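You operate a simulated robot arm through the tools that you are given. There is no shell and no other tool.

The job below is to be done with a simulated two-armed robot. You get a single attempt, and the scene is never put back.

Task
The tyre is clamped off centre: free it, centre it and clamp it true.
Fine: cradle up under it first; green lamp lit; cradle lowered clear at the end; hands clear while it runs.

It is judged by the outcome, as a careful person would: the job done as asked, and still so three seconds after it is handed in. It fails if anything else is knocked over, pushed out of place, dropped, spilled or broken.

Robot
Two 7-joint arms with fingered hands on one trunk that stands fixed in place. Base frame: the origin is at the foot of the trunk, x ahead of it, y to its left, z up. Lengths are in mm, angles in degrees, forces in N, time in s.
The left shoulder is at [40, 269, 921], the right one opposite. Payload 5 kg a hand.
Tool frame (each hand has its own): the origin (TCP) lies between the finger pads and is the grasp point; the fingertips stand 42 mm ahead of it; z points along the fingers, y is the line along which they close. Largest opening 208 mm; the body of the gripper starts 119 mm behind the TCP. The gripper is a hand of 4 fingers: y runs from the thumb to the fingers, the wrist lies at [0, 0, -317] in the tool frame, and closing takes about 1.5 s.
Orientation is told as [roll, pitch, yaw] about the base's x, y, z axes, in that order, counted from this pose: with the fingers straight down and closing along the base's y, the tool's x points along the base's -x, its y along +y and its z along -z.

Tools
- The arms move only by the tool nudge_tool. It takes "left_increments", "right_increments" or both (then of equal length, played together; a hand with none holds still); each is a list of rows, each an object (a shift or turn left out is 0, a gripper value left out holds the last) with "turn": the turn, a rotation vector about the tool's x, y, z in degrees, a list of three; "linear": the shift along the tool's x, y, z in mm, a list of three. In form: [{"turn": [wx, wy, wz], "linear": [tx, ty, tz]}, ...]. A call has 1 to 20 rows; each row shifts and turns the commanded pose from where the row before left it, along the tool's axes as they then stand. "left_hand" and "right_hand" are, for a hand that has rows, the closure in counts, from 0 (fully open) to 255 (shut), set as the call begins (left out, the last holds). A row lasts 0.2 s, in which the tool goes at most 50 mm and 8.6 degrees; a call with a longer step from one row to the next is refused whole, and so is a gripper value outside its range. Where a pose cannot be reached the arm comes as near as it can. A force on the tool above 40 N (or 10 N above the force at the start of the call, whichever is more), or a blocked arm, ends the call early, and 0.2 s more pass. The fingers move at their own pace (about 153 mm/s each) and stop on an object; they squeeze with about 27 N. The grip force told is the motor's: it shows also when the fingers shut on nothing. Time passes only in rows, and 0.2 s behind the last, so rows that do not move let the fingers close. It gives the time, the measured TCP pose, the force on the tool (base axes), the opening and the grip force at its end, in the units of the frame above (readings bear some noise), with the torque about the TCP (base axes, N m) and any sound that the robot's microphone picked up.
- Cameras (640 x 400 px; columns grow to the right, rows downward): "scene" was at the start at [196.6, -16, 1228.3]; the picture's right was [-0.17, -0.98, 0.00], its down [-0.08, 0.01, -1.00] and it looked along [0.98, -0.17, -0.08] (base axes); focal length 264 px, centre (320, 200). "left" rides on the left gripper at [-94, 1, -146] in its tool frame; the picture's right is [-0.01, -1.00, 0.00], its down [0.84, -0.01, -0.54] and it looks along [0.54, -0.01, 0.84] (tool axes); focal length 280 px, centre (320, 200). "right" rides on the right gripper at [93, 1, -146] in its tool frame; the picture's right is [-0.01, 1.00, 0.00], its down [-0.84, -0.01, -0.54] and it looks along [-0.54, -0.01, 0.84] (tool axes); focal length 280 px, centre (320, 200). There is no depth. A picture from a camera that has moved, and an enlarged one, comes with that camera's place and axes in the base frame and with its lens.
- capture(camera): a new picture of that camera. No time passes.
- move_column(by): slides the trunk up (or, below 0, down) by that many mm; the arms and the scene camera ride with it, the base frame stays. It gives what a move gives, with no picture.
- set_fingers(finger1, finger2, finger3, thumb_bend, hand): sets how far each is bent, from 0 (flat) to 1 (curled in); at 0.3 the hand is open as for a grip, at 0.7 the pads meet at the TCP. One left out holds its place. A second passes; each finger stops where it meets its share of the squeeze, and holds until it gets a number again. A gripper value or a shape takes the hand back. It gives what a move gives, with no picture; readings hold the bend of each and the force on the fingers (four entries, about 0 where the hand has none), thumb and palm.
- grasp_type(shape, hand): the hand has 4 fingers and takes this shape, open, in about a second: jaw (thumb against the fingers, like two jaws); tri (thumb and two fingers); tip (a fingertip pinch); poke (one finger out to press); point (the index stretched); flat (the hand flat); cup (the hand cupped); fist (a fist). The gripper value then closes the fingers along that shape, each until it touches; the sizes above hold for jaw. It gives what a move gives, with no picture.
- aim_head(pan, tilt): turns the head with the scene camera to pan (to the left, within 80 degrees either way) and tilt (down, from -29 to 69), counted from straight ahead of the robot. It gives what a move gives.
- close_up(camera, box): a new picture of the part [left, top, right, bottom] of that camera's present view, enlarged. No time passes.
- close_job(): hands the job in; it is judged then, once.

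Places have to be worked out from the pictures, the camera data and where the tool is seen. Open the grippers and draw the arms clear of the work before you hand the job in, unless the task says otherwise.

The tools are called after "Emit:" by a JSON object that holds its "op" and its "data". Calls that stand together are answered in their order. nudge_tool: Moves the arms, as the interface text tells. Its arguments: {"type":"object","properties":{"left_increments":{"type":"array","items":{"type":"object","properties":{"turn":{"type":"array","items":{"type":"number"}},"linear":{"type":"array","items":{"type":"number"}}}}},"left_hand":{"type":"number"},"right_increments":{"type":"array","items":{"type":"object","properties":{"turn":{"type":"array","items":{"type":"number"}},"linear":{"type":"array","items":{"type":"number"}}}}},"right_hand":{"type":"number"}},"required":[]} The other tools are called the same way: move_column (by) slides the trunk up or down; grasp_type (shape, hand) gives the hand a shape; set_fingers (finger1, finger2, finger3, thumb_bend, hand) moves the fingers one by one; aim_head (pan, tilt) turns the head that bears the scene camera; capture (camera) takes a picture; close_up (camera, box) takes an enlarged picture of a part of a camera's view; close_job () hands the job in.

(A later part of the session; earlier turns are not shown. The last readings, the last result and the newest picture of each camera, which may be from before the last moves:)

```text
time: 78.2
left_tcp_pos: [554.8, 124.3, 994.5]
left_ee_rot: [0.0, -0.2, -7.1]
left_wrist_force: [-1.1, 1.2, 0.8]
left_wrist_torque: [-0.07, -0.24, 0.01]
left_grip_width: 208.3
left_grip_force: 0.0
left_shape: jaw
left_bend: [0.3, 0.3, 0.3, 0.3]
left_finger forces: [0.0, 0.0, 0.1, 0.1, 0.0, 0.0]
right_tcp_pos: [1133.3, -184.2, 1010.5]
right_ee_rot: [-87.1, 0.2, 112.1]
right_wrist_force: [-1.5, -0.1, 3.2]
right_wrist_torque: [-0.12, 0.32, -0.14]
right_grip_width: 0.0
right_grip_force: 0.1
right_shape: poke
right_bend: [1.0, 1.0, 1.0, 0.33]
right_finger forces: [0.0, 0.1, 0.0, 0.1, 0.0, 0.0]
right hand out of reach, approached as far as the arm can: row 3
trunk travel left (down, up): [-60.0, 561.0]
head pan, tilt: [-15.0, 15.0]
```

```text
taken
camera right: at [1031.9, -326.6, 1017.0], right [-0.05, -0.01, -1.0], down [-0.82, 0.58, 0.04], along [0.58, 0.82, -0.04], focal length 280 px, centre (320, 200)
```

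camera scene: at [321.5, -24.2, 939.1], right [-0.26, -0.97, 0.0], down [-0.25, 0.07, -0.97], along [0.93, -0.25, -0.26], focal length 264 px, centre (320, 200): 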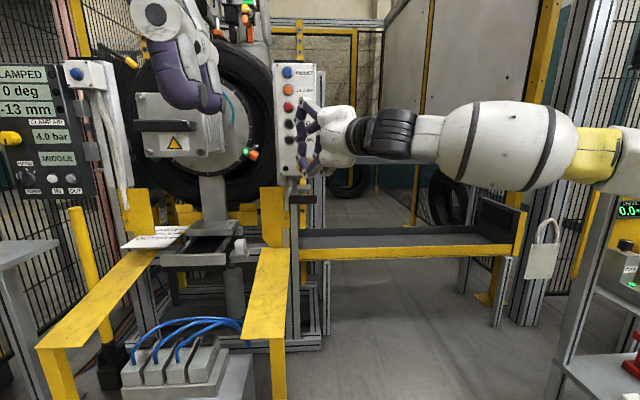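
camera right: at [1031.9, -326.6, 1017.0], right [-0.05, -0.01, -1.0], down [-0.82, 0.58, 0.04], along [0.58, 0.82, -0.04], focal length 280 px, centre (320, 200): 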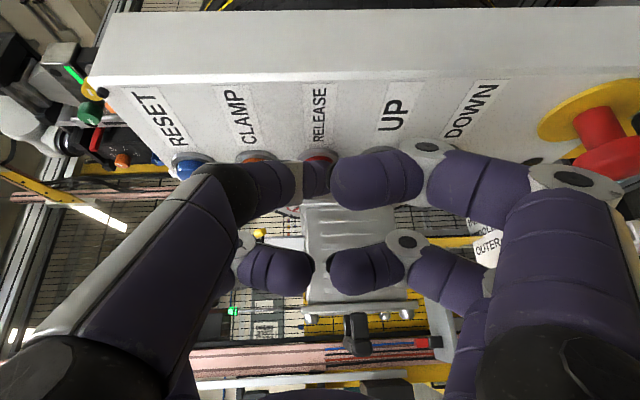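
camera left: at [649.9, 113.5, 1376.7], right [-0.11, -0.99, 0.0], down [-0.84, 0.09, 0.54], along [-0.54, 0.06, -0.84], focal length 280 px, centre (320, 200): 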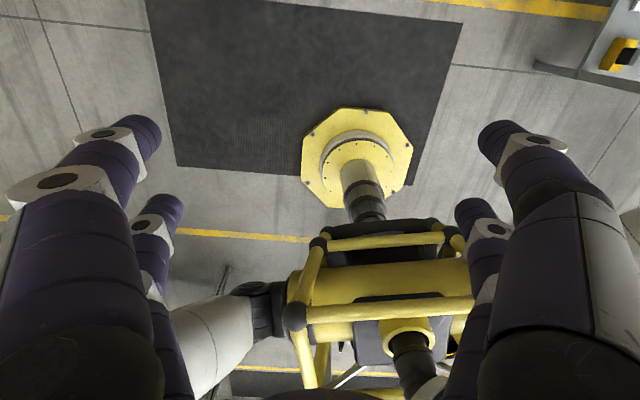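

It is still limited here at [1133, -184, 1010], as the target is now high relative to the shoulder. Yawing the tool further left (to about 32°) gains reach, so I'll back off, yaw 10° more, and approach again.

Emit:
{"op": "nudge_tool", "data": {"right_increments": [{"linear": [-11.2, 1.4, -27.8]}, {"turn": [0, -5, -0.25]}, {"turn": [0, -5, -0.25]}, {"linear": [15.9, -1.3, 25.4]}, {"linear": [0, 0, 0]}]}}

Emit:
{"op": "capture", "data": {"camera": "right"}}

```text
time: 79.4
left_tcp_pos: [555.2, 125.3, 992.2]
left_ee_rot: [0.0, -0.1, -7.1]
left_wrist_force: [-0.9, 0.6, 0.4]
left_wrist_torque: [-0.03, -0.14, 0.0]
left_grip_width: 208.0
left_grip_force: 0.0
left_shape: jaw
left_bend: [0.3, 0.3, 0.3, 0.3]
left_finger forces: [0.1, 0.1, 0.0, 0.0, 0.0, 0.1]
right_tcp_pos: [1132.4, -184.4, 1006.4]
right_ee_rot: [-87.0, 0.1, 122.1]
right_wrist_force: [-0.1, 0.4, 1.6]
right_wrist_torque: [-0.11, 0.12, -0.12]
right_grip_width: 0.0
right_grip_force: 0.0
right_shape: poke
right_bend: [1.0, 1.0, 1.0, 0.33]
right_finger forces: [0.0, 0.1, 0.1, 0.0, 0.0, 0.0]
trunk travel left (down, up): [-60.0, 561.0]
head pan, tilt: [-15.0, 15.0]
```

```text
taken
camera right: at [1058.3, -341.3, 1014.0], right [-0.05, -0.02, -1.0], down [-0.9, 0.43, 0.04], along [0.43, 0.9, -0.04], focal length 280 px, centre (320, 200)
```

right: 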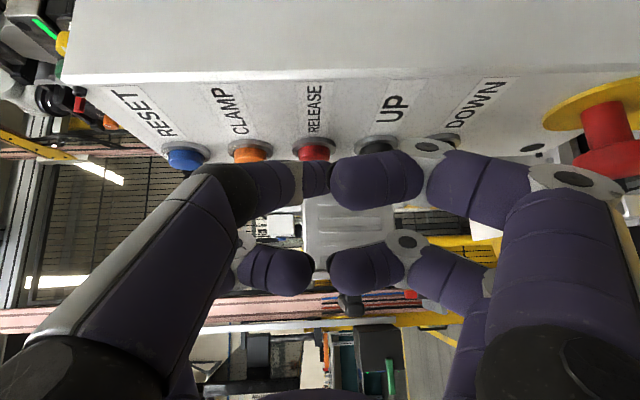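

Within reach now at [1132, -184, 1006], with RELEASE right ahead of the tip. I'll press it: 19 mm forward in two steps and hold briefly.

Emit:
{"op": "nudge_tool", "data": {"right_increments": [{"linear": [3.6, -3.5, 9.4]}, {"linear": [4.8, -0.4, 7.6]}, {"linear": [0, 0, 0]}]}}

Emit:
{"op": "close_up", "data": {"camera": "scene", "box": [0, 50, 110, 200]}}

Emit:
{"op": "capture", "data": {"camera": "scene"}}

```text
time: 80.2
left_tcp_pos: [556.7, 124.5, 991.4]
left_ee_rot: [-0.1, 0.0, -7.0]
left_wrist_force: [0.4, 0.5, -1.1]
left_wrist_torque: [-0.01, 0.0, -0.03]
left_grip_width: 207.6
left_grip_force: 0.0
left_shape: jaw
left_bend: [0.3, 0.3, 0.3, 0.3]
left_finger forces: [0.0, 0.1, 0.0, 0.0, 0.1, 0.0]
right_tcp_pos: [1143.0, -183.3, 1008.7]
right_ee_rot: [-86.9, 0.1, 122.1]
right_wrist_force: [-2.0, -0.1, 0.0]
right_wrist_torque: [0.01, -0.07, 0.08]
right_grip_width: 0.1
right_grip_force: 0.0
right_shape: poke
right_bend: [1.0, 1.0, 1.0, 0.33]
right_finger forces: [0.0, 0.0, 0.0, 0.0, 2.6, 0.2]
right hand out of reach, approached as far as the arm can: row 2
trunk travel left (down, up): [-60.0, 561.0]
head pan, tilt: [-15.0, 15.0]
```

```text
2.67 times, centred on (55, 125) of scene
camera zoom: at [322.5, -24.3, 938.0], right [-0.26, -0.97, 0.0], down [-0.25, 0.07, -0.97], along [0.93, -0.25, -0.26], focal length 703 px, centre (1027, 400)
```

zoom: 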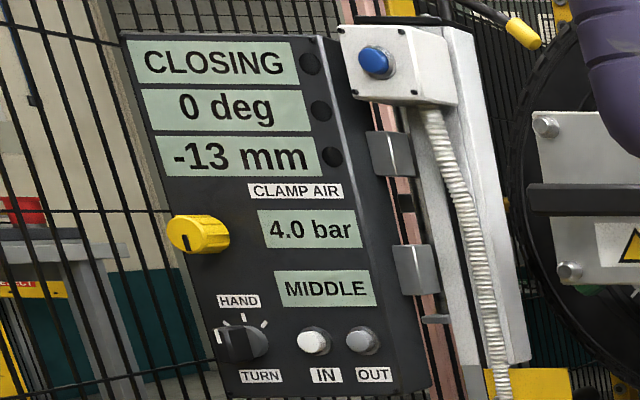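

```text
taken
camera scene: at [322.5, -24.3, 938.0], right [-0.26, -0.97, 0.0], down [-0.25, 0.07, -0.97], along [0.93, -0.25, -0.26], focal length 264 px, centre (320, 200)
```

scene: 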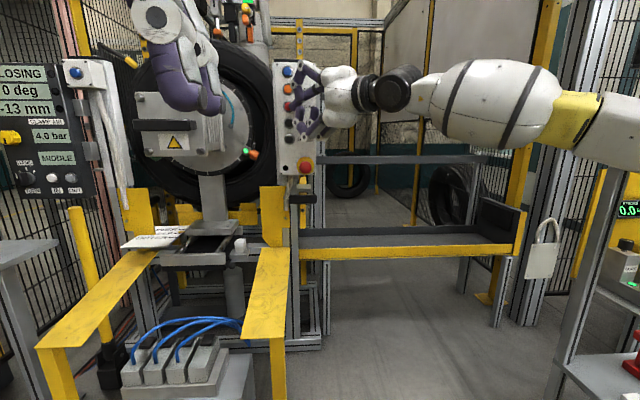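

The display now reads CLOSING, so the release has begun (the chuck jaws draw in). I'll draw the hand back while it runs and check the state.

Emit:
{"op": "nudge_tool", "data": {"right_increments": [{"linear": [-15, 1.5, -24]}, {"linear": [-15, 1.5, -24]}, {"linear": [0, 0, 0]}]}}

Emit:
{"op": "close_up", "data": {"camera": "scene", "box": [0, 50, 110, 200]}}

Emit:
{"op": "close_up", "data": {"camera": "scene", "box": [110, 30, 320, 260]}}

```text
time: 81.0
left_tcp_pos: [557.2, 126.5, 990.5]
left_ee_rot: [0.0, 0.1, -7.0]
left_wrist_force: [0.9, 0.0, -0.5]
left_wrist_torque: [-0.02, 0.01, -0.01]
left_grip_width: 207.8
left_grip_force: 0.1
left_shape: jaw
left_bend: [0.3, 0.3, 0.3, 0.3]
left_finger forces: [0.0, 0.1, 0.1, 0.0, 0.1, 0.1]
right_tcp_pos: [1085.4, -183.9, 1006.7]
right_ee_rot: [-86.6, 0.0, 122.2]
right_wrist_force: [-0.6, 0.2, 0.4]
right_wrist_torque: [-0.01, -0.07, 0.01]
right_grip_width: 0.0
right_grip_force: 0.0
right_shape: poke
right_bend: [1.0, 1.0, 1.0, 0.33]
right_finger forces: [0.0, 0.0, 0.0, 0.0, 0.0, 0.0]
trunk travel left (down, up): [-60.0, 561.0]
head pan, tilt: [-15.0, 15.0]
```

```text
2.67 times, centred on (55, 125) of scene
camera zoom: at [322.9, -24.3, 937.5], right [-0.26, -0.97, 0.0], down [-0.25, 0.07, -0.97], along [0.93, -0.25, -0.26], focal length 703 px, centre (1027, 400)
```

zoom: 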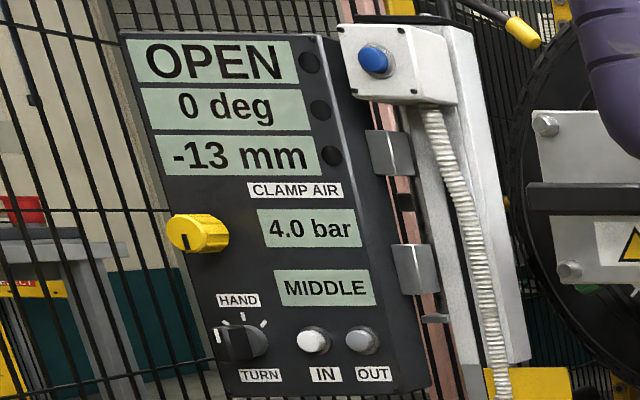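

```text
1.74 times, centred on (215, 145) of scene
camera zoom: at [322.9, -24.3, 937.5], right [-0.26, -0.97, 0.0], down [-0.25, 0.07, -0.97], along [0.93, -0.25, -0.26], focal length 459 px, centre (503, 296)
```

zoom: 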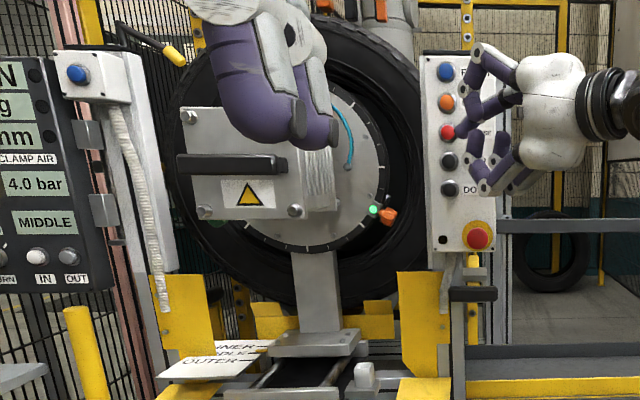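

The display reads OPEN, still -13 mm: the tyre rests on the cradle and sits low. Jogging the cradle UP about 13 mm should bring it to 0, so I'll go down in front of UP again.

Emit:
{"op": "nudge_tool", "data": {"right_increments": [{"linear": [0, 46.7, 2.3]}, {"linear": [22.2, -1.9, 39.2]}, {"linear": [0, 0, 0]}]}}

Emit:
{"op": "capture", "data": {"camera": "right"}}

```text
time: 81.8
left_tcp_pos: [558.4, 124.8, 990.5]
left_ee_rot: [-0.1, 0.1, -7.1]
left_wrist_force: [0.9, 0.1, 0.0]
left_wrist_torque: [-0.07, 0.12, -0.01]
left_grip_width: 207.8
left_grip_force: 0.1
left_shape: jaw
left_bend: [0.3, 0.3, 0.3, 0.3]
left_finger forces: [0.0, 0.1, 0.0, 0.0, 0.1, 0.0]
right_tcp_pos: [1131.6, -179.9, 958.9]
right_ee_rot: [-86.9, 0.0, 122.0]
right_wrist_force: [0.1, 0.4, -0.4]
right_wrist_torque: [0.06, -0.12, -0.01]
right_grip_width: 0.1
right_grip_force: 0.0
right_shape: poke
right_bend: [1.0, 1.0, 1.0, 0.33]
right_finger forces: [0.0, 0.0, 0.1, 0.0, 0.0, 0.0]
trunk travel left (down, up): [-60.0, 561.0]
head pan, tilt: [-15.0, 15.0]
```

```text
taken
camera right: at [1057.2, -337.0, 967.2], right [-0.06, -0.02, -1.0], down [-0.9, 0.43, 0.04], along [0.43, 0.9, -0.04], focal length 280 px, centre (320, 200)
```

right: 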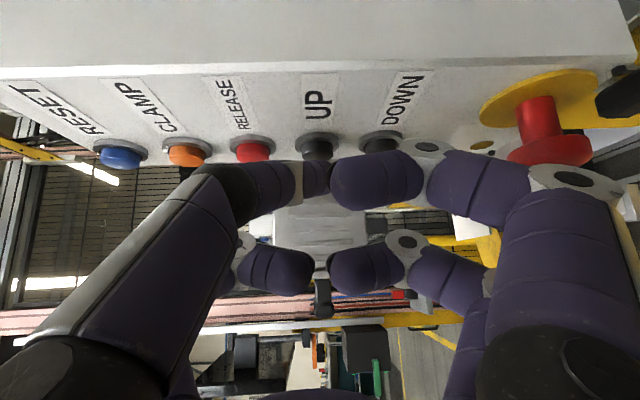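

UP is directly ahead of the tip. I'll give it one short tap and read the display.

Emit:
{"op": "nudge_tool", "data": {"right_increments": [{"linear": [7.4, -0.6, 11.9]}, {"linear": [-7.4, 0.6, -11.9]}]}}

Emit:
{"op": "close_up", "data": {"camera": "scene", "box": [0, 50, 110, 200]}}

Emit:
{"op": "close_up", "data": {"camera": "scene", "box": [110, 30, 320, 260]}}

```text
time: 82.4
left_tcp_pos: [555.8, 124.8, 994.3]
left_ee_rot: [-0.1, -0.1, -7.1]
left_wrist_force: [-0.4, -0.3, 1.6]
left_wrist_torque: [-0.03, -0.14, 0.0]
left_grip_width: 207.9
left_grip_force: 0.1
left_shape: jaw
left_bend: [0.3, 0.3, 0.3, 0.3]
left_finger forces: [0.0, 0.0, 0.1, 0.0, 0.1, 0.1]
right_tcp_pos: [1130.3, -179.8, 963.1]
right_ee_rot: [-86.9, 0.1, 122.1]
right_wrist_force: [-0.5, 0.3, 0.7]
right_wrist_torque: [-0.06, 0.06, -0.05]
right_grip_width: 0.1
right_grip_force: 0.0
right_shape: poke
right_bend: [1.0, 1.0, 1.0, 0.33]
right_finger forces: [0.0, 0.1, 0.1, 0.0, 0.1, 0.1]
trunk travel left (down, up): [-60.0, 561.0]
head pan, tilt: [-15.0, 15.0]
```

```text
2.67 times, centred on (55, 125) of scene
camera zoom: at [322.0, -24.3, 938.8], right [-0.26, -0.97, 0.0], down [-0.25, 0.07, -0.97], along [0.93, -0.25, -0.26], focal length 703 px, centre (1027, 400)
```

zoom: 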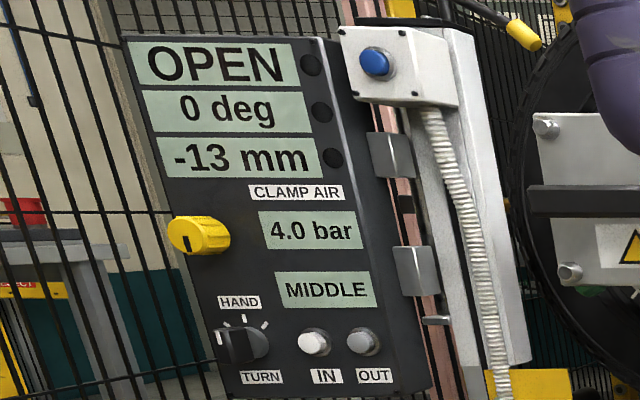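

```text
1.74 times, centred on (215, 145) of scene
camera zoom: at [322.0, -24.3, 938.8], right [-0.26, -0.97, 0.0], down [-0.25, 0.07, -0.97], along [0.93, -0.25, -0.26], focal length 459 px, centre (503, 296)
```

zoom: 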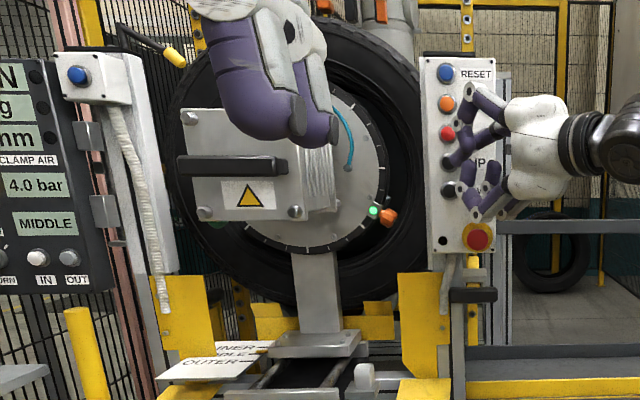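

Still -13 mm, so the tap may have been too shallow. I'll press a bit deeper this time and back off.

Emit:
{"op": "nudge_tool", "data": {"right_increments": [{"linear": [6.9, -0.5, 11.0]}, {"linear": [3.2, -0.3, 5.1]}, {"linear": [0, 0, 0]}]}}

Emit:
{"op": "close_up", "data": {"camera": "scene", "box": [0, 50, 110, 200]}}

Emit:
{"op": "close_up", "data": {"camera": "scene", "box": [110, 30, 320, 260]}}

```text
time: 83.2
left_tcp_pos: [556.0, 124.1, 992.0]
left_ee_rot: [0.1, 0.0, -7.1]
left_wrist_force: [-0.4, -0.5, -0.4]
left_wrist_torque: [0.02, -0.01, 0.01]
left_grip_width: 207.9
left_grip_force: 0.0
left_shape: jaw
left_bend: [0.3, 0.3, 0.3, 0.3]
left_finger forces: [0.0, 0.1, 0.1, 0.0, 0.0, 0.0]
right_tcp_pos: [1149.7, -180.5, 963.0]
right_ee_rot: [-86.8, 0.0, 122.2]
right_wrist_force: [-17.4, -1.4, -1.7]
right_wrist_torque: [-0.05, 0.19, 0.38]
right_grip_width: 0.3
right_grip_force: 0.2
right_shape: poke
right_bend: [1.0, 1.0, 1.0, 0.33]
right_finger forces: [0.0, 0.0, 0.0, 0.0, 17.1, 0.0]
trunk travel left (down, up): [-60.0, 561.0]
head pan, tilt: [-15.0, 15.0]
```

```text
2.67 times, centred on (55, 125) of scene
camera zoom: at [322.0, -24.4, 938.3], right [-0.26, -0.97, 0.0], down [-0.25, 0.07, -0.97], along [0.93, -0.25, -0.26], focal length 703 px, centre (1027, 400)
```

zoom: 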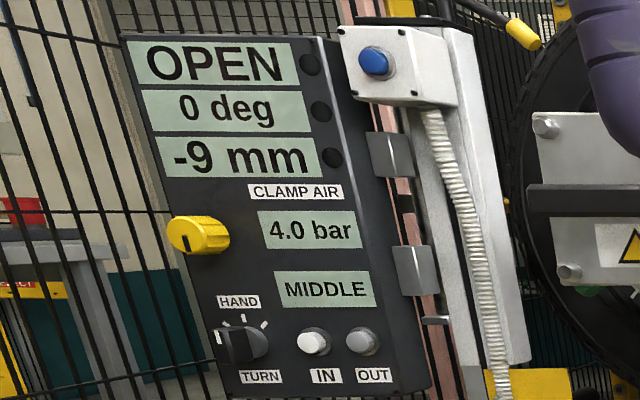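

```text
1.74 times, centred on (215, 145) of scene
camera zoom: at [322.0, -24.4, 938.3], right [-0.26, -0.97, 0.0], down [-0.25, 0.07, -0.97], along [0.93, -0.25, -0.26], focal length 459 px, centre (503, 296)
```

zoom: 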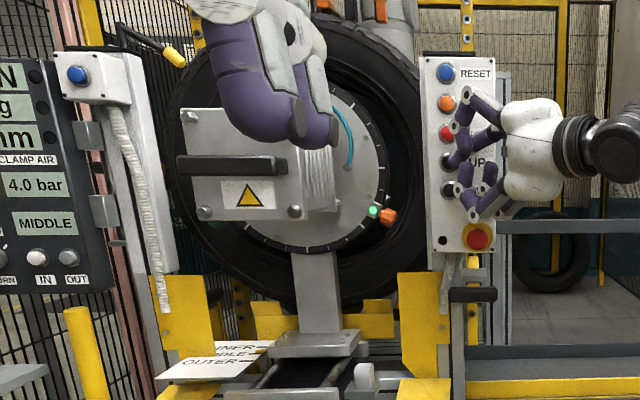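

It works: the reading is now -9 mm with UP held. I'll hold one more short burst and read.

Emit:
{"op": "nudge_tool", "data": {"right_increments": [{"linear": [0, 0, 0]}]}}

Emit:
{"op": "close_up", "data": {"camera": "scene", "box": [0, 50, 110, 200]}}

```text
time: 83.6
left_tcp_pos: [557.2, 124.8, 991.6]
left_ee_rot: [0.0, 0.0, -6.9]
left_wrist_force: [0.3, 0.0, -0.3]
left_wrist_torque: [0.01, 0.04, -0.01]
left_grip_width: 207.7
left_grip_force: 0.1
left_shape: jaw
left_bend: [0.3, 0.3, 0.3, 0.3]
left_finger forces: [0.0, 0.1, 0.0, 0.1, 0.0, 0.1]
right_tcp_pos: [1149.4, -179.7, 961.2]
right_ee_rot: [-87.0, 0.1, 122.1]
right_wrist_force: [-19.4, 0.5, -1.2]
right_wrist_torque: [-0.03, 0.19, 0.41]
right_grip_width: 0.2
right_grip_force: 0.0
right_shape: poke
right_bend: [1.0, 1.0, 1.0, 0.33]
right_finger forces: [0.0, 0.1, 0.1, 0.0, 18.3, 0.0]
trunk travel left (down, up): [-60.0, 561.0]
head pan, tilt: [-15.0, 15.0]
```

```text
2.67 times, centred on (55, 125) of scene
camera zoom: at [322.0, -24.3, 938.3], right [-0.26, -0.97, 0.0], down [-0.25, 0.07, -0.97], along [0.93, -0.25, -0.26], focal length 703 px, centre (1027, 400)
```

zoom: 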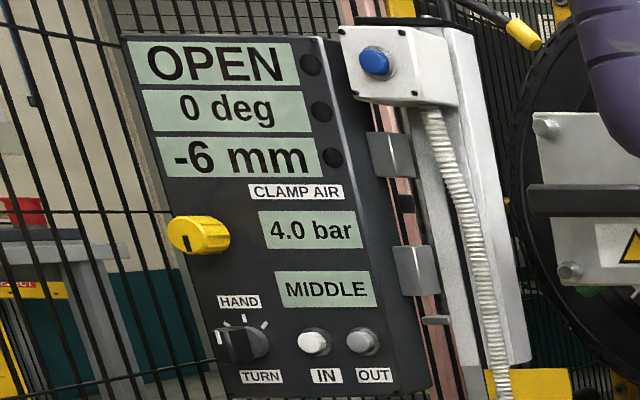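

Now -6 mm, about 3-4 mm per burst. One more short hold, then I'll trim.

Emit:
{"op": "nudge_tool", "data": {"right_increments": [{"linear": [0, 0, 0]}]}}

Emit:
{"op": "close_up", "data": {"camera": "scene", "box": [0, 50, 110, 200]}}

```text
time: 84.0
left_tcp_pos: [557.2, 125.8, 991.7]
left_ee_rot: [0.1, 0.0, -7.0]
left_wrist_force: [-0.6, -1.3, 0.3]
left_wrist_torque: [-0.01, 0.0, 0.02]
left_grip_width: 208.1
left_grip_force: 0.1
left_shape: jaw
left_bend: [0.3, 0.3, 0.3, 0.3]
left_finger forces: [0.1, 0.0, 0.0, 0.0, 0.1, 0.0]
right_tcp_pos: [1149.3, -179.2, 960.5]
right_ee_rot: [-86.8, 0.1, 122.0]
right_wrist_force: [-19.1, -0.4, -1.3]
right_wrist_torque: [-0.02, 0.18, 0.45]
right_grip_width: 0.1
right_grip_force: 0.1
right_shape: poke
right_bend: [1.0, 1.0, 1.0, 0.33]
right_finger forces: [0.1, 0.0, 0.0, 0.0, 18.9, 0.0]
trunk travel left (down, up): [-60.0, 561.0]
head pan, tilt: [-15.0, 15.0]
```

```text
2.67 times, centred on (55, 125) of scene
camera zoom: at [322.0, -24.3, 938.2], right [-0.26, -0.97, 0.0], down [-0.25, 0.07, -0.97], along [0.93, -0.25, -0.26], focal length 703 px, centre (1027, 400)
```

zoom: 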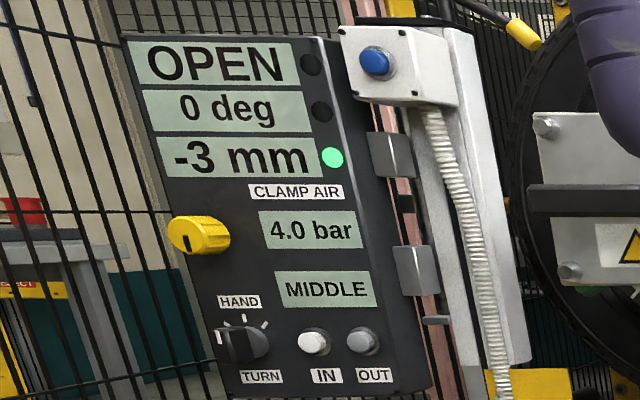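

The green lamp lit at -3 mm, rising about 7.5 mm/s. I'll hold 0.2 s more and then back off, aiming for about 0 mm.

Emit:
{"op": "nudge_tool", "data": {"right_increments": [{"linear": [0, 0, 0]}, {"linear": [-10.6, 0.8, -16.9]}]}}

Emit:
{"op": "close_up", "data": {"camera": "scene", "box": [0, 50, 110, 200]}}

```text
time: 84.6
left_tcp_pos: [557.0, 124.7, 993.4]
left_ee_rot: [0.1, 0.0, -7.2]
left_wrist_force: [0.1, -0.7, 0.3]
left_wrist_torque: [0.01, -0.07, -0.02]
left_grip_width: 207.9
left_grip_force: 0.0
left_shape: jaw
left_bend: [0.3, 0.3, 0.3, 0.3]
left_finger forces: [0.0, 0.0, 0.1, 0.0, 0.0, 0.0]
right_tcp_pos: [1130.4, -181.3, 962.1]
right_ee_rot: [-86.9, 0.1, 122.0]
right_wrist_force: [-0.7, -1.0, -0.4]
right_wrist_torque: [-0.01, 0.03, -0.05]
right_grip_width: 0.0
right_grip_force: 0.1
right_shape: poke
right_bend: [1.0, 1.0, 1.0, 0.32]
right_finger forces: [0.0, 0.1, 0.1, 0.0, 0.0, 0.1]
trunk travel left (down, up): [-60.0, 561.0]
head pan, tilt: [-15.0, 15.0]
```

```text
2.67 times, centred on (55, 125) of scene
camera zoom: at [322.3, -24.2, 938.4], right [-0.26, -0.97, 0.0], down [-0.25, 0.07, -0.97], along [0.93, -0.25, -0.26], focal length 703 px, centre (1027, 400)
```

zoom: 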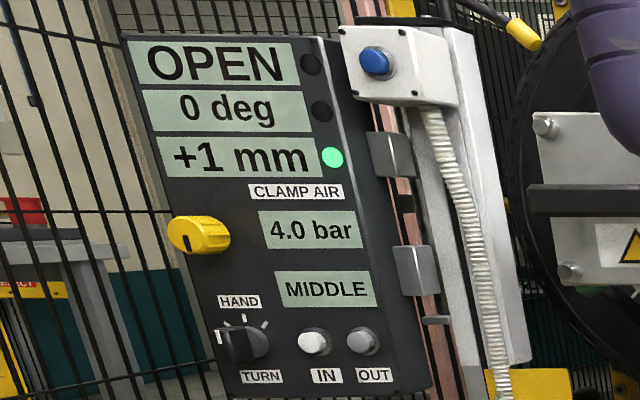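

+1 mm with the green lamp lit and the clamp OPEN: centred within the lamp's band. Next is CLAMP (z≈1058); I'll back off and raise the trunk 120 mm, so that height is within reach.

Emit:
{"op": "nudge_tool", "data": {"right_increments": [{"linear": [-21, 1.5, -34]}, {"linear": [0, 0, 0]}]}}

Emit:
{"op": "move_column", "data": {"by": 120}}

Emit:
{"op": "capture", "data": {"camera": "scene"}}

Emit:
{"op": "capture", "data": {"camera": "right"}}

```text
time: 85.2
left_tcp_pos: [557.8, 125.7, 990.4]
left_ee_rot: [0.0, 0.1, -7.0]
left_wrist_force: [-0.4, -0.4, -0.5]
left_wrist_torque: [0.06, 0.0, 0.03]
left_grip_width: 207.8
left_grip_force: 0.0
left_shape: jaw
left_bend: [0.3, 0.3, 0.3, 0.3]
left_finger forces: [0.0, 0.1, 0.0, 0.1, 0.1, 0.1]
right_tcp_pos: [1090.1, -180.9, 959.4]
right_ee_rot: [-86.9, 0.0, 122.2]
right_wrist_force: [0.5, -0.4, -1.6]
right_wrist_torque: [0.06, -0.04, 0.03]
right_grip_width: 0.0
right_grip_force: 0.0
right_shape: poke
right_bend: [1.0, 1.0, 1.0, 0.33]
right_finger forces: [0.1, 0.1, 0.0, 0.0, 0.1, 0.0]
trunk travel left (down, up): [-60.0, 561.0]
head pan, tilt: [-15.0, 15.0]
```

```text
time: 86.7
left_tcp_pos: [559.0, 125.6, 1108.6]
left_ee_rot: [0.0, 0.2, -7.0]
left_wrist_force: [1.5, 1.1, -0.7]
left_wrist_torque: [0.01, 0.17, -0.02]
left_grip_width: 208.2
left_grip_force: 0.1
left_shape: jaw
left_bend: [0.3, 0.3, 0.3, 0.3]
left_finger forces: [0.0, 0.1, 0.0, 0.0, 0.0, 0.1]
right_tcp_pos: [1091.9, -181.6, 1075.6]
right_ee_rot: [-86.6, 0.0, 122.2]
right_wrist_force: [1.1, 0.1, -0.5]
right_wrist_torque: [0.11, -0.18, 0.05]
right_grip_width: 0.3
right_grip_force: 0.1
right_shape: poke
right_bend: [1.0, 1.0, 1.0, 0.33]
right_finger forces: [0.0, 0.0, 0.0, 0.0, 0.1, 0.0]
trunk travel left (down, up): [-180.0, 441.0]
head pan, tilt: [-15.0, 15.0]
```

```text
taken
camera scene: at [249.3, -24.3, 1079.6], right [-0.26, -0.97, 0.0], down [-0.25, 0.07, -0.97], along [0.93, -0.25, -0.26], focal length 264 px, centre (320, 200)
```

scene: 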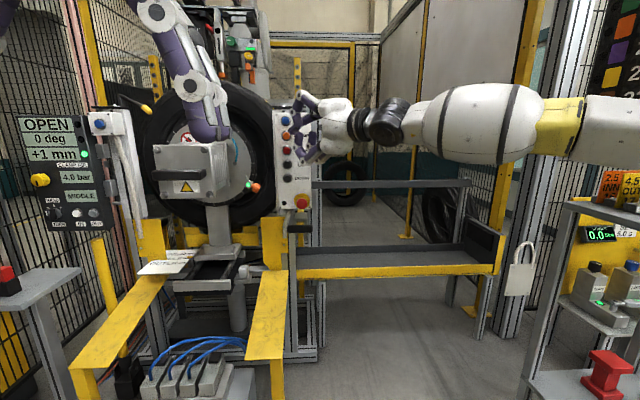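

```text
taken
camera right: at [1017.5, -338.8, 1084.5], right [-0.06, -0.02, -1.0], down [-0.9, 0.43, 0.04], along [0.43, 0.9, -0.04], focal length 280 px, centre (320, 200)
```

right: 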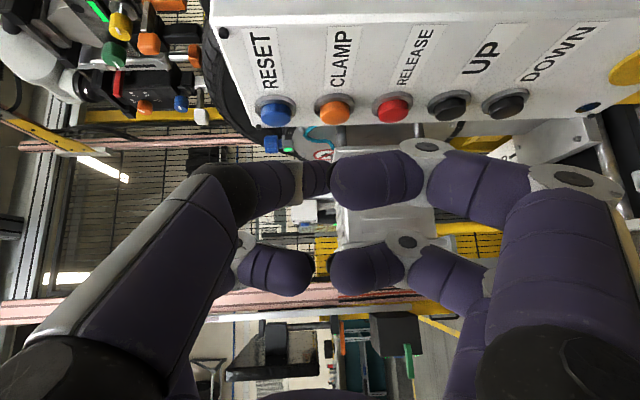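

The display holds OPEN, +1 mm, green lamp lit. I'll lower 16 mm and approach in front of CLAMP.

Emit:
{"op": "nudge_tool", "data": {"right_increments": [{"linear": [0, 16, 0.8]}, {"linear": [10.3, -0.8, 16]}, {"linear": [10.3, -0.8, 16]}, {"linear": [0, 0, 0]}]}}

Emit:
{"op": "capture", "data": {"camera": "right"}}

```text
time: 87.7
left_tcp_pos: [555.1, 124.9, 1113.4]
left_ee_rot: [-0.1, -0.1, -7.2]
left_wrist_force: [-0.5, -0.2, 0.3]
left_wrist_torque: [0.03, -0.12, 0.02]
left_grip_width: 207.9
left_grip_force: 0.0
left_shape: jaw
left_bend: [0.3, 0.3, 0.3, 0.3]
left_finger forces: [0.0, 0.0, 0.0, 0.0, 0.0, 0.0]
right_tcp_pos: [1125.1, -183.3, 1067.8]
right_ee_rot: [-87.0, 0.1, 122.2]
right_wrist_force: [-0.1, -0.6, 0.8]
right_wrist_torque: [-0.09, 0.12, -0.06]
right_grip_width: 0.1
right_grip_force: 0.1
right_shape: poke
right_bend: [1.0, 1.0, 1.0, 0.33]
right_finger forces: [0.1, 0.0, 0.1, 0.0, 0.1, 0.0]
trunk travel left (down, up): [-180.0, 441.0]
head pan, tilt: [-15.0, 15.0]
```

```text
taken
camera right: at [1051.4, -340.8, 1074.5], right [-0.05, -0.02, -1.0], down [-0.9, 0.43, 0.04], along [0.43, 0.9, -0.04], focal length 280 px, centre (320, 200)
```

right: 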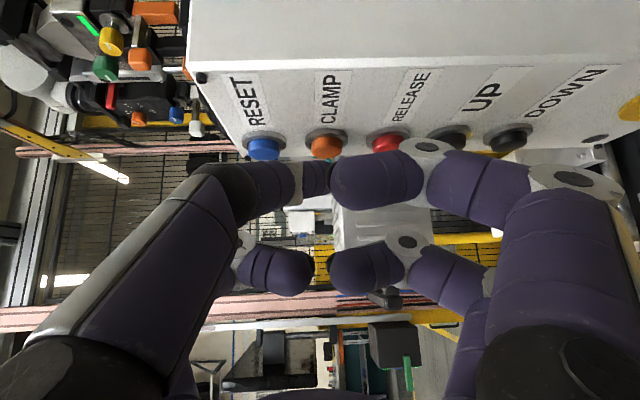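

CLAMP is about 8 mm lower than the tip line. I'll correct down 8 mm and press forward about 24 mm, holding briefly.

Emit:
{"op": "nudge_tool", "data": {"right_increments": [{"linear": [0, 8, 0.4]}, {"linear": [6.4, -0.5, 10.2]}, {"linear": [6.4, -0.5, 10.2]}, {"linear": [0, 0, 0]}]}}

Emit:
{"op": "close_up", "data": {"camera": "scene", "box": [0, 80, 130, 230]}}

Emit:
{"op": "close_up", "data": {"camera": "scene", "box": [110, 60, 350, 260]}}

```text
time: 88.7
left_tcp_pos: [557.8, 124.2, 1110.5]
left_ee_rot: [-0.1, 0.2, -6.9]
left_wrist_force: [-0.6, -0.3, -0.8]
left_wrist_torque: [-0.03, 0.05, 0.01]
left_grip_width: 207.8
left_grip_force: 0.0
left_shape: jaw
left_bend: [0.3, 0.3, 0.3, 0.3]
left_finger forces: [0.0, 0.0, 0.0, 0.1, 0.0, 0.0]
right_tcp_pos: [1139.8, -189.1, 1055.7]
right_ee_rot: [-86.9, 0.0, 122.1]
right_wrist_force: [0.8, 0.2, -0.1]
right_wrist_torque: [0.09, -0.09, 0.05]
right_grip_width: 0.0
right_grip_force: 0.0
right_shape: poke
right_bend: [1.0, 1.0, 1.0, 0.33]
right_finger forces: [0.0, 0.0, 0.1, 0.0, 0.0, 0.0]
right hand out of reach, approached as far as the arm can: row 2, 3
trunk travel left (down, up): [-180.0, 441.0]
head pan, tilt: [-15.0, 15.0]
```

```text
2.67 times, centred on (65, 155) of scene
camera zoom: at [248.7, -24.3, 1080.1], right [-0.26, -0.97, 0.0], down [-0.25, 0.07, -0.97], along [0.93, -0.25, -0.26], focal length 703 px, centre (1000, 320)
```

zoom: 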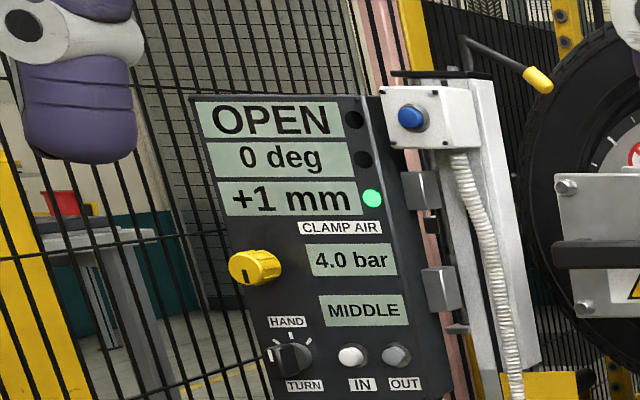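

```text
2.00 times, centred on (230, 160) of scene
camera zoom: at [248.7, -24.3, 1080.1], right [-0.26, -0.97, 0.0], down [-0.25, 0.07, -0.97], along [0.93, -0.25, -0.26], focal length 527 px, centre (500, 280)
```

zoom: 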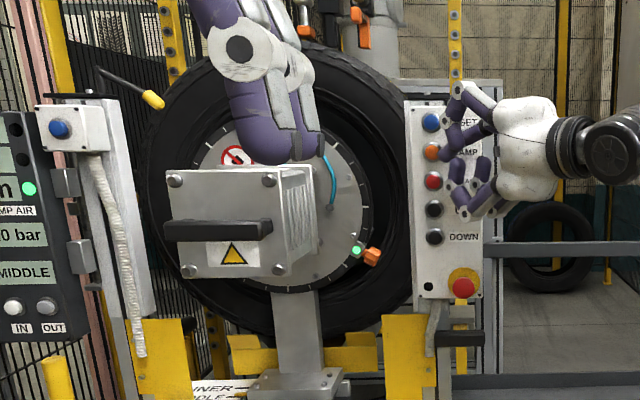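

CLAMP is again just beyond reach at [1140, -189, 1056]. Tilting the tool to point up about 14° lowers the wrist into the better-reaching zone, so I'll back off, tilt up 17°, and approach again.

Emit:
{"op": "nudge_tool", "data": {"right_increments": [{"linear": [0, 0, -40]}, {"turn": [8.5, 0, 0]}, {"turn": [8.5, 0, 0]}, {"linear": [-11, 19.2, 31.4]}, {"linear": [0, 0, 0]}]}}

Emit:
{"op": "capture", "data": {"camera": "right"}}

```text
time: 89.9
left_tcp_pos: [558.6, 124.6, 1110.5]
left_ee_rot: [0.0, 0.1, -7.0]
left_wrist_force: [1.0, 0.4, -0.4]
left_wrist_torque: [-0.03, 0.17, 0.0]
left_grip_width: 207.8
left_grip_force: 0.0
left_shape: jaw
left_bend: [0.3, 0.3, 0.3, 0.3]
left_finger forces: [0.0, 0.0, 0.0, 0.1, 0.1, 0.0]
right_tcp_pos: [1132.9, -190.1, 1077.9]
right_ee_rot: [-102.5, 0.1, 122.1]
right_wrist_force: [0.7, 0.0, -1.9]
right_wrist_torque: [0.11, -0.21, 0.06]
right_grip_width: 0.1
right_grip_force: 0.2
right_shape: poke
right_bend: [1.0, 1.0, 1.0, 0.33]
right_finger forces: [0.1, 0.0, 0.0, 0.0, 0.0, 0.0]
right hand out of reach, approached as far as the arm can: row 3, 4
trunk travel left (down, up): [-180.0, 441.0]
head pan, tilt: [-15.0, 15.0]
```

```text
taken
camera right: at [1061.8, -344.1, 1045.6], right [0.18, 0.13, -0.98], down [-0.9, 0.43, -0.11], along [0.41, 0.89, 0.19], focal length 280 px, centre (320, 200)
```

right: 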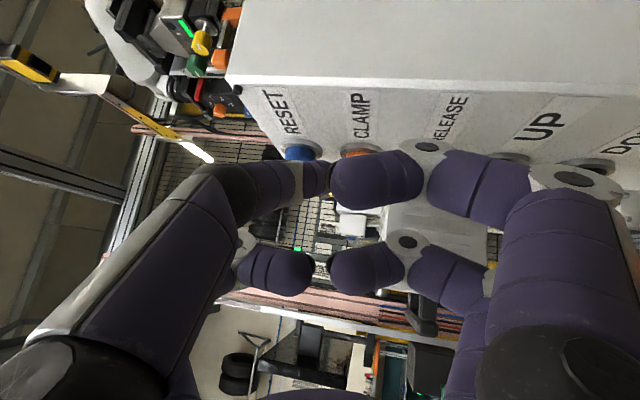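

Tilting up hits the low limit instead (stopped at [1133, -190, 1078]). Another way is to straighten the pressing digit so its tip stands farther ahead; I'll back off 40 mm, level again, and try a smaller thumb bend.

Emit:
{"op": "nudge_tool", "data": {"right_increments": [{"linear": [0, 0, -40]}, {"turn": [-7.8, 0, 0]}, {"turn": [-7.8, 0, 0]}, {"linear": [0, 0, 0]}]}}

Emit:
{"op": "set_fingers", "data": {"hand": "right", "finger1": 1, "finger2": 1, "finger3": 1, "thumb_bend": 0.15}}

Emit:
{"op": "capture", "data": {"camera": "right"}}

Emit:
{"op": "close_up", "data": {"camera": "scene", "box": [240, 60, 400, 200]}}

```text
time: 90.9
left_tcp_pos: [560.7, 124.8, 1108.4]
left_ee_rot: [0.0, 0.3, -7.0]
left_wrist_force: [5.2, -0.1, -4.0]
left_wrist_torque: [0.06, 0.67, 0.03]
left_grip_width: 207.9
left_grip_force: 0.2
left_shape: jaw
left_bend: [0.3, 0.3, 0.3, 0.3]
left_finger forces: [0.0, 0.1, 0.0, 0.0, 0.0, 0.0]
right_tcp_pos: [1104.4, -209.4, 1076.2]
right_ee_rot: [-90.5, 0.0, 122.0]
right_wrist_force: [2.0, -0.7, -2.5]
right_wrist_torque: [0.21, -0.33, 0.19]
right_grip_width: 0.1
right_grip_force: 0.1
right_shape: poke
right_bend: [1.0, 1.0, 1.0, 0.33]
right_finger forces: [0.0, 0.0, 0.1, 0.0, 0.1, 0.1]
right hand out of reach, approached as far as the arm can: row 1
trunk travel left (down, up): [-180.0, 441.0]
head pan, tilt: [-15.0, 15.0]
```

```text
time: 91.9
left_tcp_pos: [557.7, 125.8, 1110.7]
left_ee_rot: [0.0, -0.1, -7.0]
left_wrist_force: [-0.2, -0.7, 0.4]
left_wrist_torque: [-0.02, 0.0, 0.04]
left_grip_width: 207.9
left_grip_force: 0.0
left_shape: jaw
left_bend: [0.3, 0.3, 0.3, 0.3]
left_finger forces: [0.0, 0.0, 0.0, 0.0, 0.1, 0.0]
right_tcp_pos: [1100.3, -206.8, 1081.7]
right_ee_rot: [-90.6, -0.1, 122.1]
right_wrist_force: [0.1, -0.1, 0.2]
right_wrist_torque: [0.02, -0.02, 0.02]
right_grip_width: 110.4
right_grip_force: 0.0
right_shape: fingers
right_bend: [1.0, 0.99, 0.99, 0.15]
right_finger forces: [0.1, 0.1, 0.1, 0.0, 0.1, 0.0]
trunk travel left (down, up): [-180.0, 441.0]
head pan, tilt: [-15.0, 15.0]
```

```text
taken
camera right: at [1026.4, -365.9, 1078.7], right [0.0, 0.02, -1.0], down [-0.9, 0.43, 0.01], along [0.43, 0.9, 0.02], focal length 280 px, centre (320, 200)
```

right: 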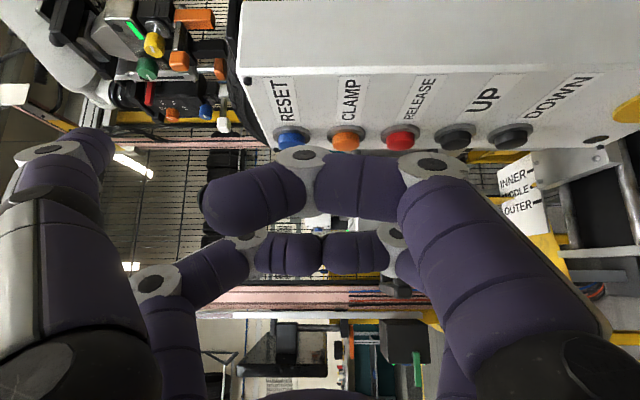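

```text
2.86 times, centred on (320, 130) of scene
camera zoom: at [248.4, -24.3, 1080.3], right [-0.26, -0.97, 0.0], down [-0.25, 0.07, -0.97], along [0.93, -0.25, -0.26], focal length 754 px, centre (320, 400)
```

zoom: 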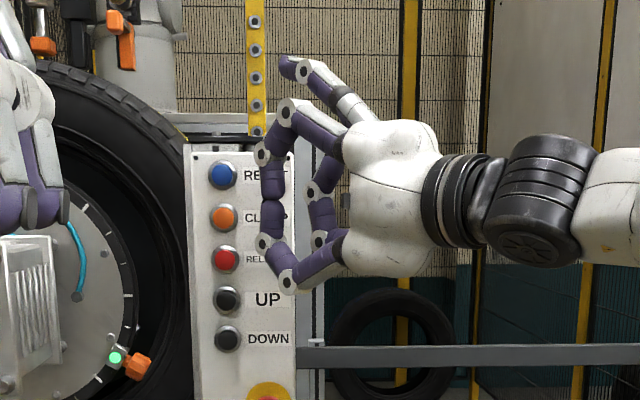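

In this mode the thumb splays out sideways, so that is no use; I'll go back to poke. Rolling the tool back partly (+42°) should lower the elbow and free some reach, so I'll do that here, retracted from the box.

Emit:
{"op": "grasp_type", "data": {"hand": "right", "shape": "poke"}}

Emit:
{"op": "nudge_tool", "data": {"right_increments": [{"linear": [0, 0, -40]}, {"turn": [0, 0, 8.5]}, {"turn": [0, 0, 8.5]}, {"turn": [0, 0, 8.5]}, {"turn": [0, 0, 8.5]}, {"turn": [0, 0, 8.5]}, {"linear": [0, 0, 0]}]}}

Emit:
{"op": "capture", "data": {"camera": "scene"}}

Emit:
{"op": "capture", "data": {"camera": "right"}}

```text
time: 92.8
left_tcp_pos: [556.5, 125.2, 1112.2]
left_ee_rot: [-0.1, 0.1, -7.0]
left_wrist_force: [0.1, 0.4, 0.3]
left_wrist_torque: [0.01, 0.02, -0.01]
left_grip_width: 208.0
left_grip_force: 0.1
left_shape: jaw
left_bend: [0.3, 0.3, 0.3, 0.3]
left_finger forces: [0.0, 0.0, 0.0, 0.0, 0.0, 0.0]
right_tcp_pos: [1101.0, -208.2, 1081.7]
right_ee_rot: [-90.6, -0.1, 122.1]
right_wrist_force: [-1.4, -0.2, -0.5]
right_wrist_torque: [-0.01, 0.02, -0.01]
right_grip_width: 0.0
right_grip_force: 0.2
right_shape: poke
right_bend: [1.0, 1.0, 1.0, 0.33]
right_finger forces: [0.1, 0.0, 0.0, 0.0, 0.0, 0.0]
trunk travel left (down, up): [-180.0, 441.0]
head pan, tilt: [-15.0, 15.0]
```

```text
time: 94.4
left_tcp_pos: [556.9, 124.7, 1111.4]
left_ee_rot: [0.1, 0.0, -7.0]
left_wrist_force: [-0.7, -0.6, 0.3]
left_wrist_torque: [-0.02, -0.01, 0.01]
left_grip_width: 208.0
left_grip_force: 0.0
left_shape: jaw
left_bend: [0.3, 0.3, 0.3, 0.3]
left_finger forces: [0.0, 0.0, 0.0, 0.0, 0.0, 0.1]
right_tcp_pos: [1066.1, -231.3, 1083.9]
right_ee_rot: [-87.6, -42.5, 120.5]
right_wrist_force: [-0.3, 0.0, 0.7]
right_wrist_torque: [-0.01, -0.02, 0.01]
right_grip_width: 0.1
right_grip_force: 0.1
right_shape: poke
right_bend: [1.0, 1.0, 1.0, 0.33]
right_finger forces: [0.0, 0.0, 0.0, 0.1, 0.1, 0.0]
trunk travel left (down, up): [-180.0, 441.0]
head pan, tilt: [-15.0, 15.0]
```

```text
taken
camera scene: at [248.2, -24.3, 1080.4], right [-0.26, -0.97, 0.0], down [-0.25, 0.07, -0.97], along [0.93, -0.25, -0.26], focal length 264 px, centre (320, 200)
```

scene: 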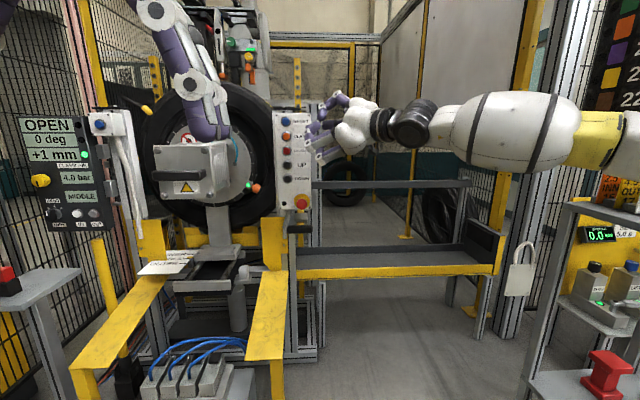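

```text
taken
camera right: at [976.6, -368.4, 1025.0], right [-0.38, 0.57, -0.73], down [-0.77, 0.24, 0.6], along [0.52, 0.79, 0.34], focal length 280 px, centre (320, 200)
```

right: 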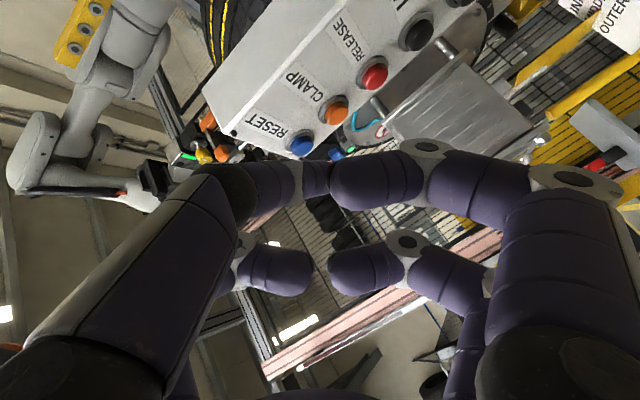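

The elbow has come down a bit and the pose is tracked. I'll approach CLAMP in this roll: first to a stand-off at about [1125, -190, 1057].

Emit:
{"op": "nudge_tool", "data": {"right_increments": [{"linear": [7.2, 10.3, 36.6]}, {"linear": [7.2, 10.3, 36.6]}, {"linear": [0, 0, 0]}]}}

Emit:
{"op": "capture", "data": {"camera": "right"}}

Emit:
{"op": "close_up", "data": {"camera": "scene", "box": [240, 70, 400, 220]}}

```text
time: 95.2
left_tcp_pos: [557.4, 124.8, 1113.3]
left_ee_rot: [0.0, 0.0, -7.1]
left_wrist_force: [-0.4, 0.1, -0.3]
left_wrist_torque: [-0.04, -0.06, -0.01]
left_grip_width: 208.0
left_grip_force: 0.0
left_shape: jaw
left_bend: [0.3, 0.3, 0.3, 0.3]
left_finger forces: [0.1, 0.0, 0.0, 0.0, 0.0, 0.1]
right_tcp_pos: [1124.3, -192.3, 1056.8]
right_ee_rot: [-87.7, -42.4, 120.5]
right_wrist_force: [-0.5, 1.2, 0.4]
right_wrist_torque: [-0.05, 0.02, -0.04]
right_grip_width: 0.0
right_grip_force: 0.0
right_shape: poke
right_bend: [1.0, 1.0, 1.0, 0.33]
right_finger forces: [0.1, 0.1, 0.0, 0.1, 0.0, 0.1]
trunk travel left (down, up): [-180.0, 441.0]
head pan, tilt: [-15.0, 15.0]
```

```text
taken
camera right: at [1035.1, -327.8, 998.3], right [-0.38, 0.57, -0.73], down [-0.77, 0.24, 0.59], along [0.51, 0.79, 0.34], focal length 280 px, centre (320, 200)
```

right: 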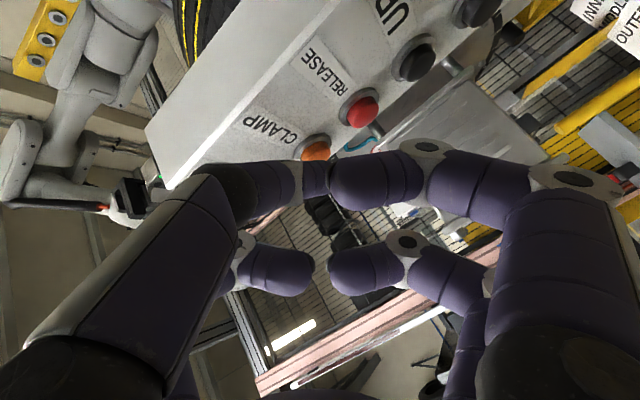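

```text
2.67 times, centred on (320, 145) of scene
camera zoom: at [248.0, -24.2, 1080.7], right [-0.26, -0.97, 0.0], down [-0.25, 0.07, -0.97], along [0.93, -0.25, -0.26], focal length 703 px, centre (320, 347)
```

zoom: 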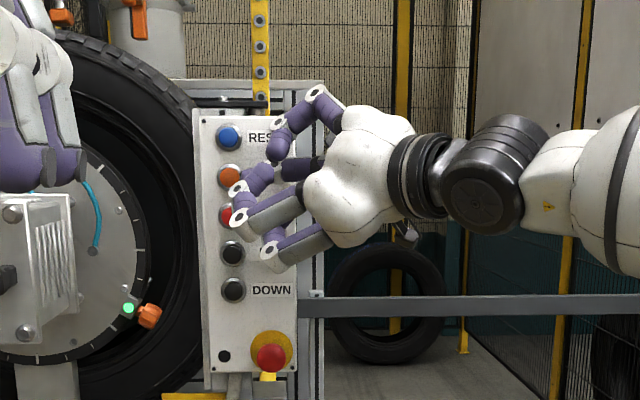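

CLAMP is lined up with the tip and the pose is in reach. I'll advance in two 12 mm steps to press it.

Emit:
{"op": "nudge_tool", "data": {"right_increments": [{"linear": [1.9, -2.3, 12.4]}, {"linear": [2.4, -2.8, 10.5]}, {"linear": [0, 0, 0]}]}}

Emit:
{"op": "close_up", "data": {"camera": "scene", "box": [0, 80, 130, 230]}}

Emit:
{"op": "close_up", "data": {"camera": "scene", "box": [240, 70, 400, 220]}}

```text
time: 96.0
left_tcp_pos: [557.8, 124.2, 1110.7]
left_ee_rot: [0.0, 0.2, -7.1]
left_wrist_force: [0.4, -0.5, -0.1]
left_wrist_torque: [0.02, 0.07, 0.01]
left_grip_width: 207.9
left_grip_force: 0.2
left_shape: jaw
left_bend: [0.3, 0.3, 0.3, 0.3]
left_finger forces: [0.0, 0.0, 0.0, 0.0, 0.0, 0.0]
right_tcp_pos: [1137.2, -187.4, 1054.7]
right_ee_rot: [-87.5, -42.6, 120.4]
right_wrist_force: [0.7, 0.9, -0.4]
right_wrist_torque: [0.0, -0.07, 0.01]
right_grip_width: 0.0
right_grip_force: 0.1
right_shape: poke
right_bend: [1.0, 1.0, 1.0, 0.33]
right_finger forces: [0.0, 0.0, 0.0, 0.0, 0.1, 0.1]
right hand out of reach, approached as far as the arm can: row 2
trunk travel left (down, up): [-180.0, 441.0]
head pan, tilt: [-15.0, 15.0]
```

```text
2.67 times, centred on (65, 155) of scene
camera zoom: at [248.6, -24.3, 1080.2], right [-0.26, -0.97, 0.0], down [-0.25, 0.07, -0.97], along [0.93, -0.25, -0.26], focal length 703 px, centre (1000, 320)
```

zoom: 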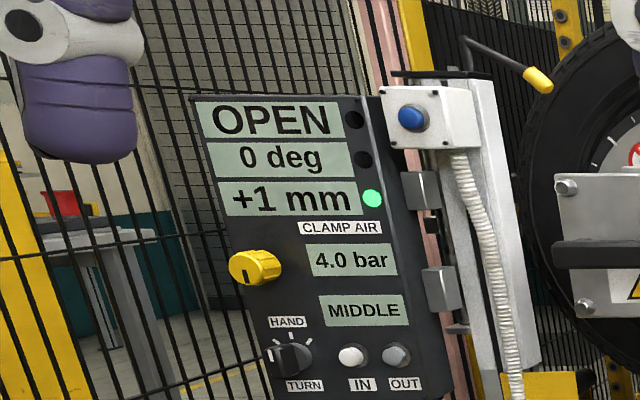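

```text
2.67 times, centred on (320, 145) of scene
camera zoom: at [248.6, -24.3, 1080.2], right [-0.26, -0.97, 0.0], down [-0.25, 0.07, -0.97], along [0.93, -0.25, -0.26], focal length 703 px, centre (320, 347)
```

zoom: 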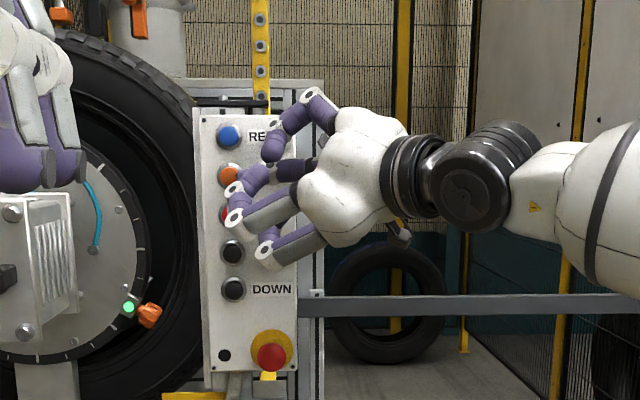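

The limit here is the same (1137, -187). When the tool is level, the forearm slopes down to it, so the wrist has to bend upward; pitching the tool down should relieve that joint. I'll back off, pitch down 17° and retry.

Emit:
{"op": "nudge_tool", "data": {"right_increments": [{"linear": [0, 0, -40]}, {"turn": [-6.18, 5.82, 0]}, {"turn": [-6.18, 5.82, 0]}, {"linear": [0, 0, 0]}]}}

Emit:
{"op": "capture", "data": {"camera": "right"}}

```text
time: 97.0
left_tcp_pos: [556.2, 126.2, 1113.1]
left_ee_rot: [-0.1, 0.0, -6.9]
left_wrist_force: [-0.1, 1.2, 0.7]
left_wrist_torque: [-0.12, -0.05, 0.0]
left_grip_width: 207.6
left_grip_force: 0.1
left_shape: jaw
left_bend: [0.3, 0.3, 0.3, 0.3]
left_finger forces: [0.0, 0.0, 0.0, 0.1, 0.0, 0.0]
right_tcp_pos: [1107.0, -229.5, 1061.6]
right_ee_rot: [-65.4, -39.5, 105.6]
right_wrist_force: [0.2, 1.2, 0.0]
right_wrist_torque: [-0.12, 0.13, -0.09]
right_grip_width: 0.0
right_grip_force: 0.0
right_shape: poke
right_bend: [1.0, 1.0, 1.0, 0.33]
right_finger forces: [0.1, 0.0, 0.1, 0.0, 0.0, 0.0]
right hand out of reach, approached as far as the arm can: row 3
trunk travel left (down, up): [-180.0, 441.0]
head pan, tilt: [-15.0, 15.0]
```

```text
taken
camera right: at [1008.6, -372.8, 1048.5], right [-0.56, 0.46, -0.69], down [-0.6, 0.35, 0.72], along [0.57, 0.82, 0.08], focal length 280 px, centre (320, 200)
```

right: 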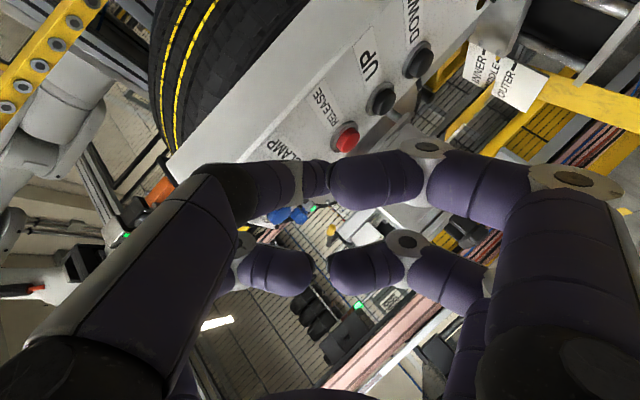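

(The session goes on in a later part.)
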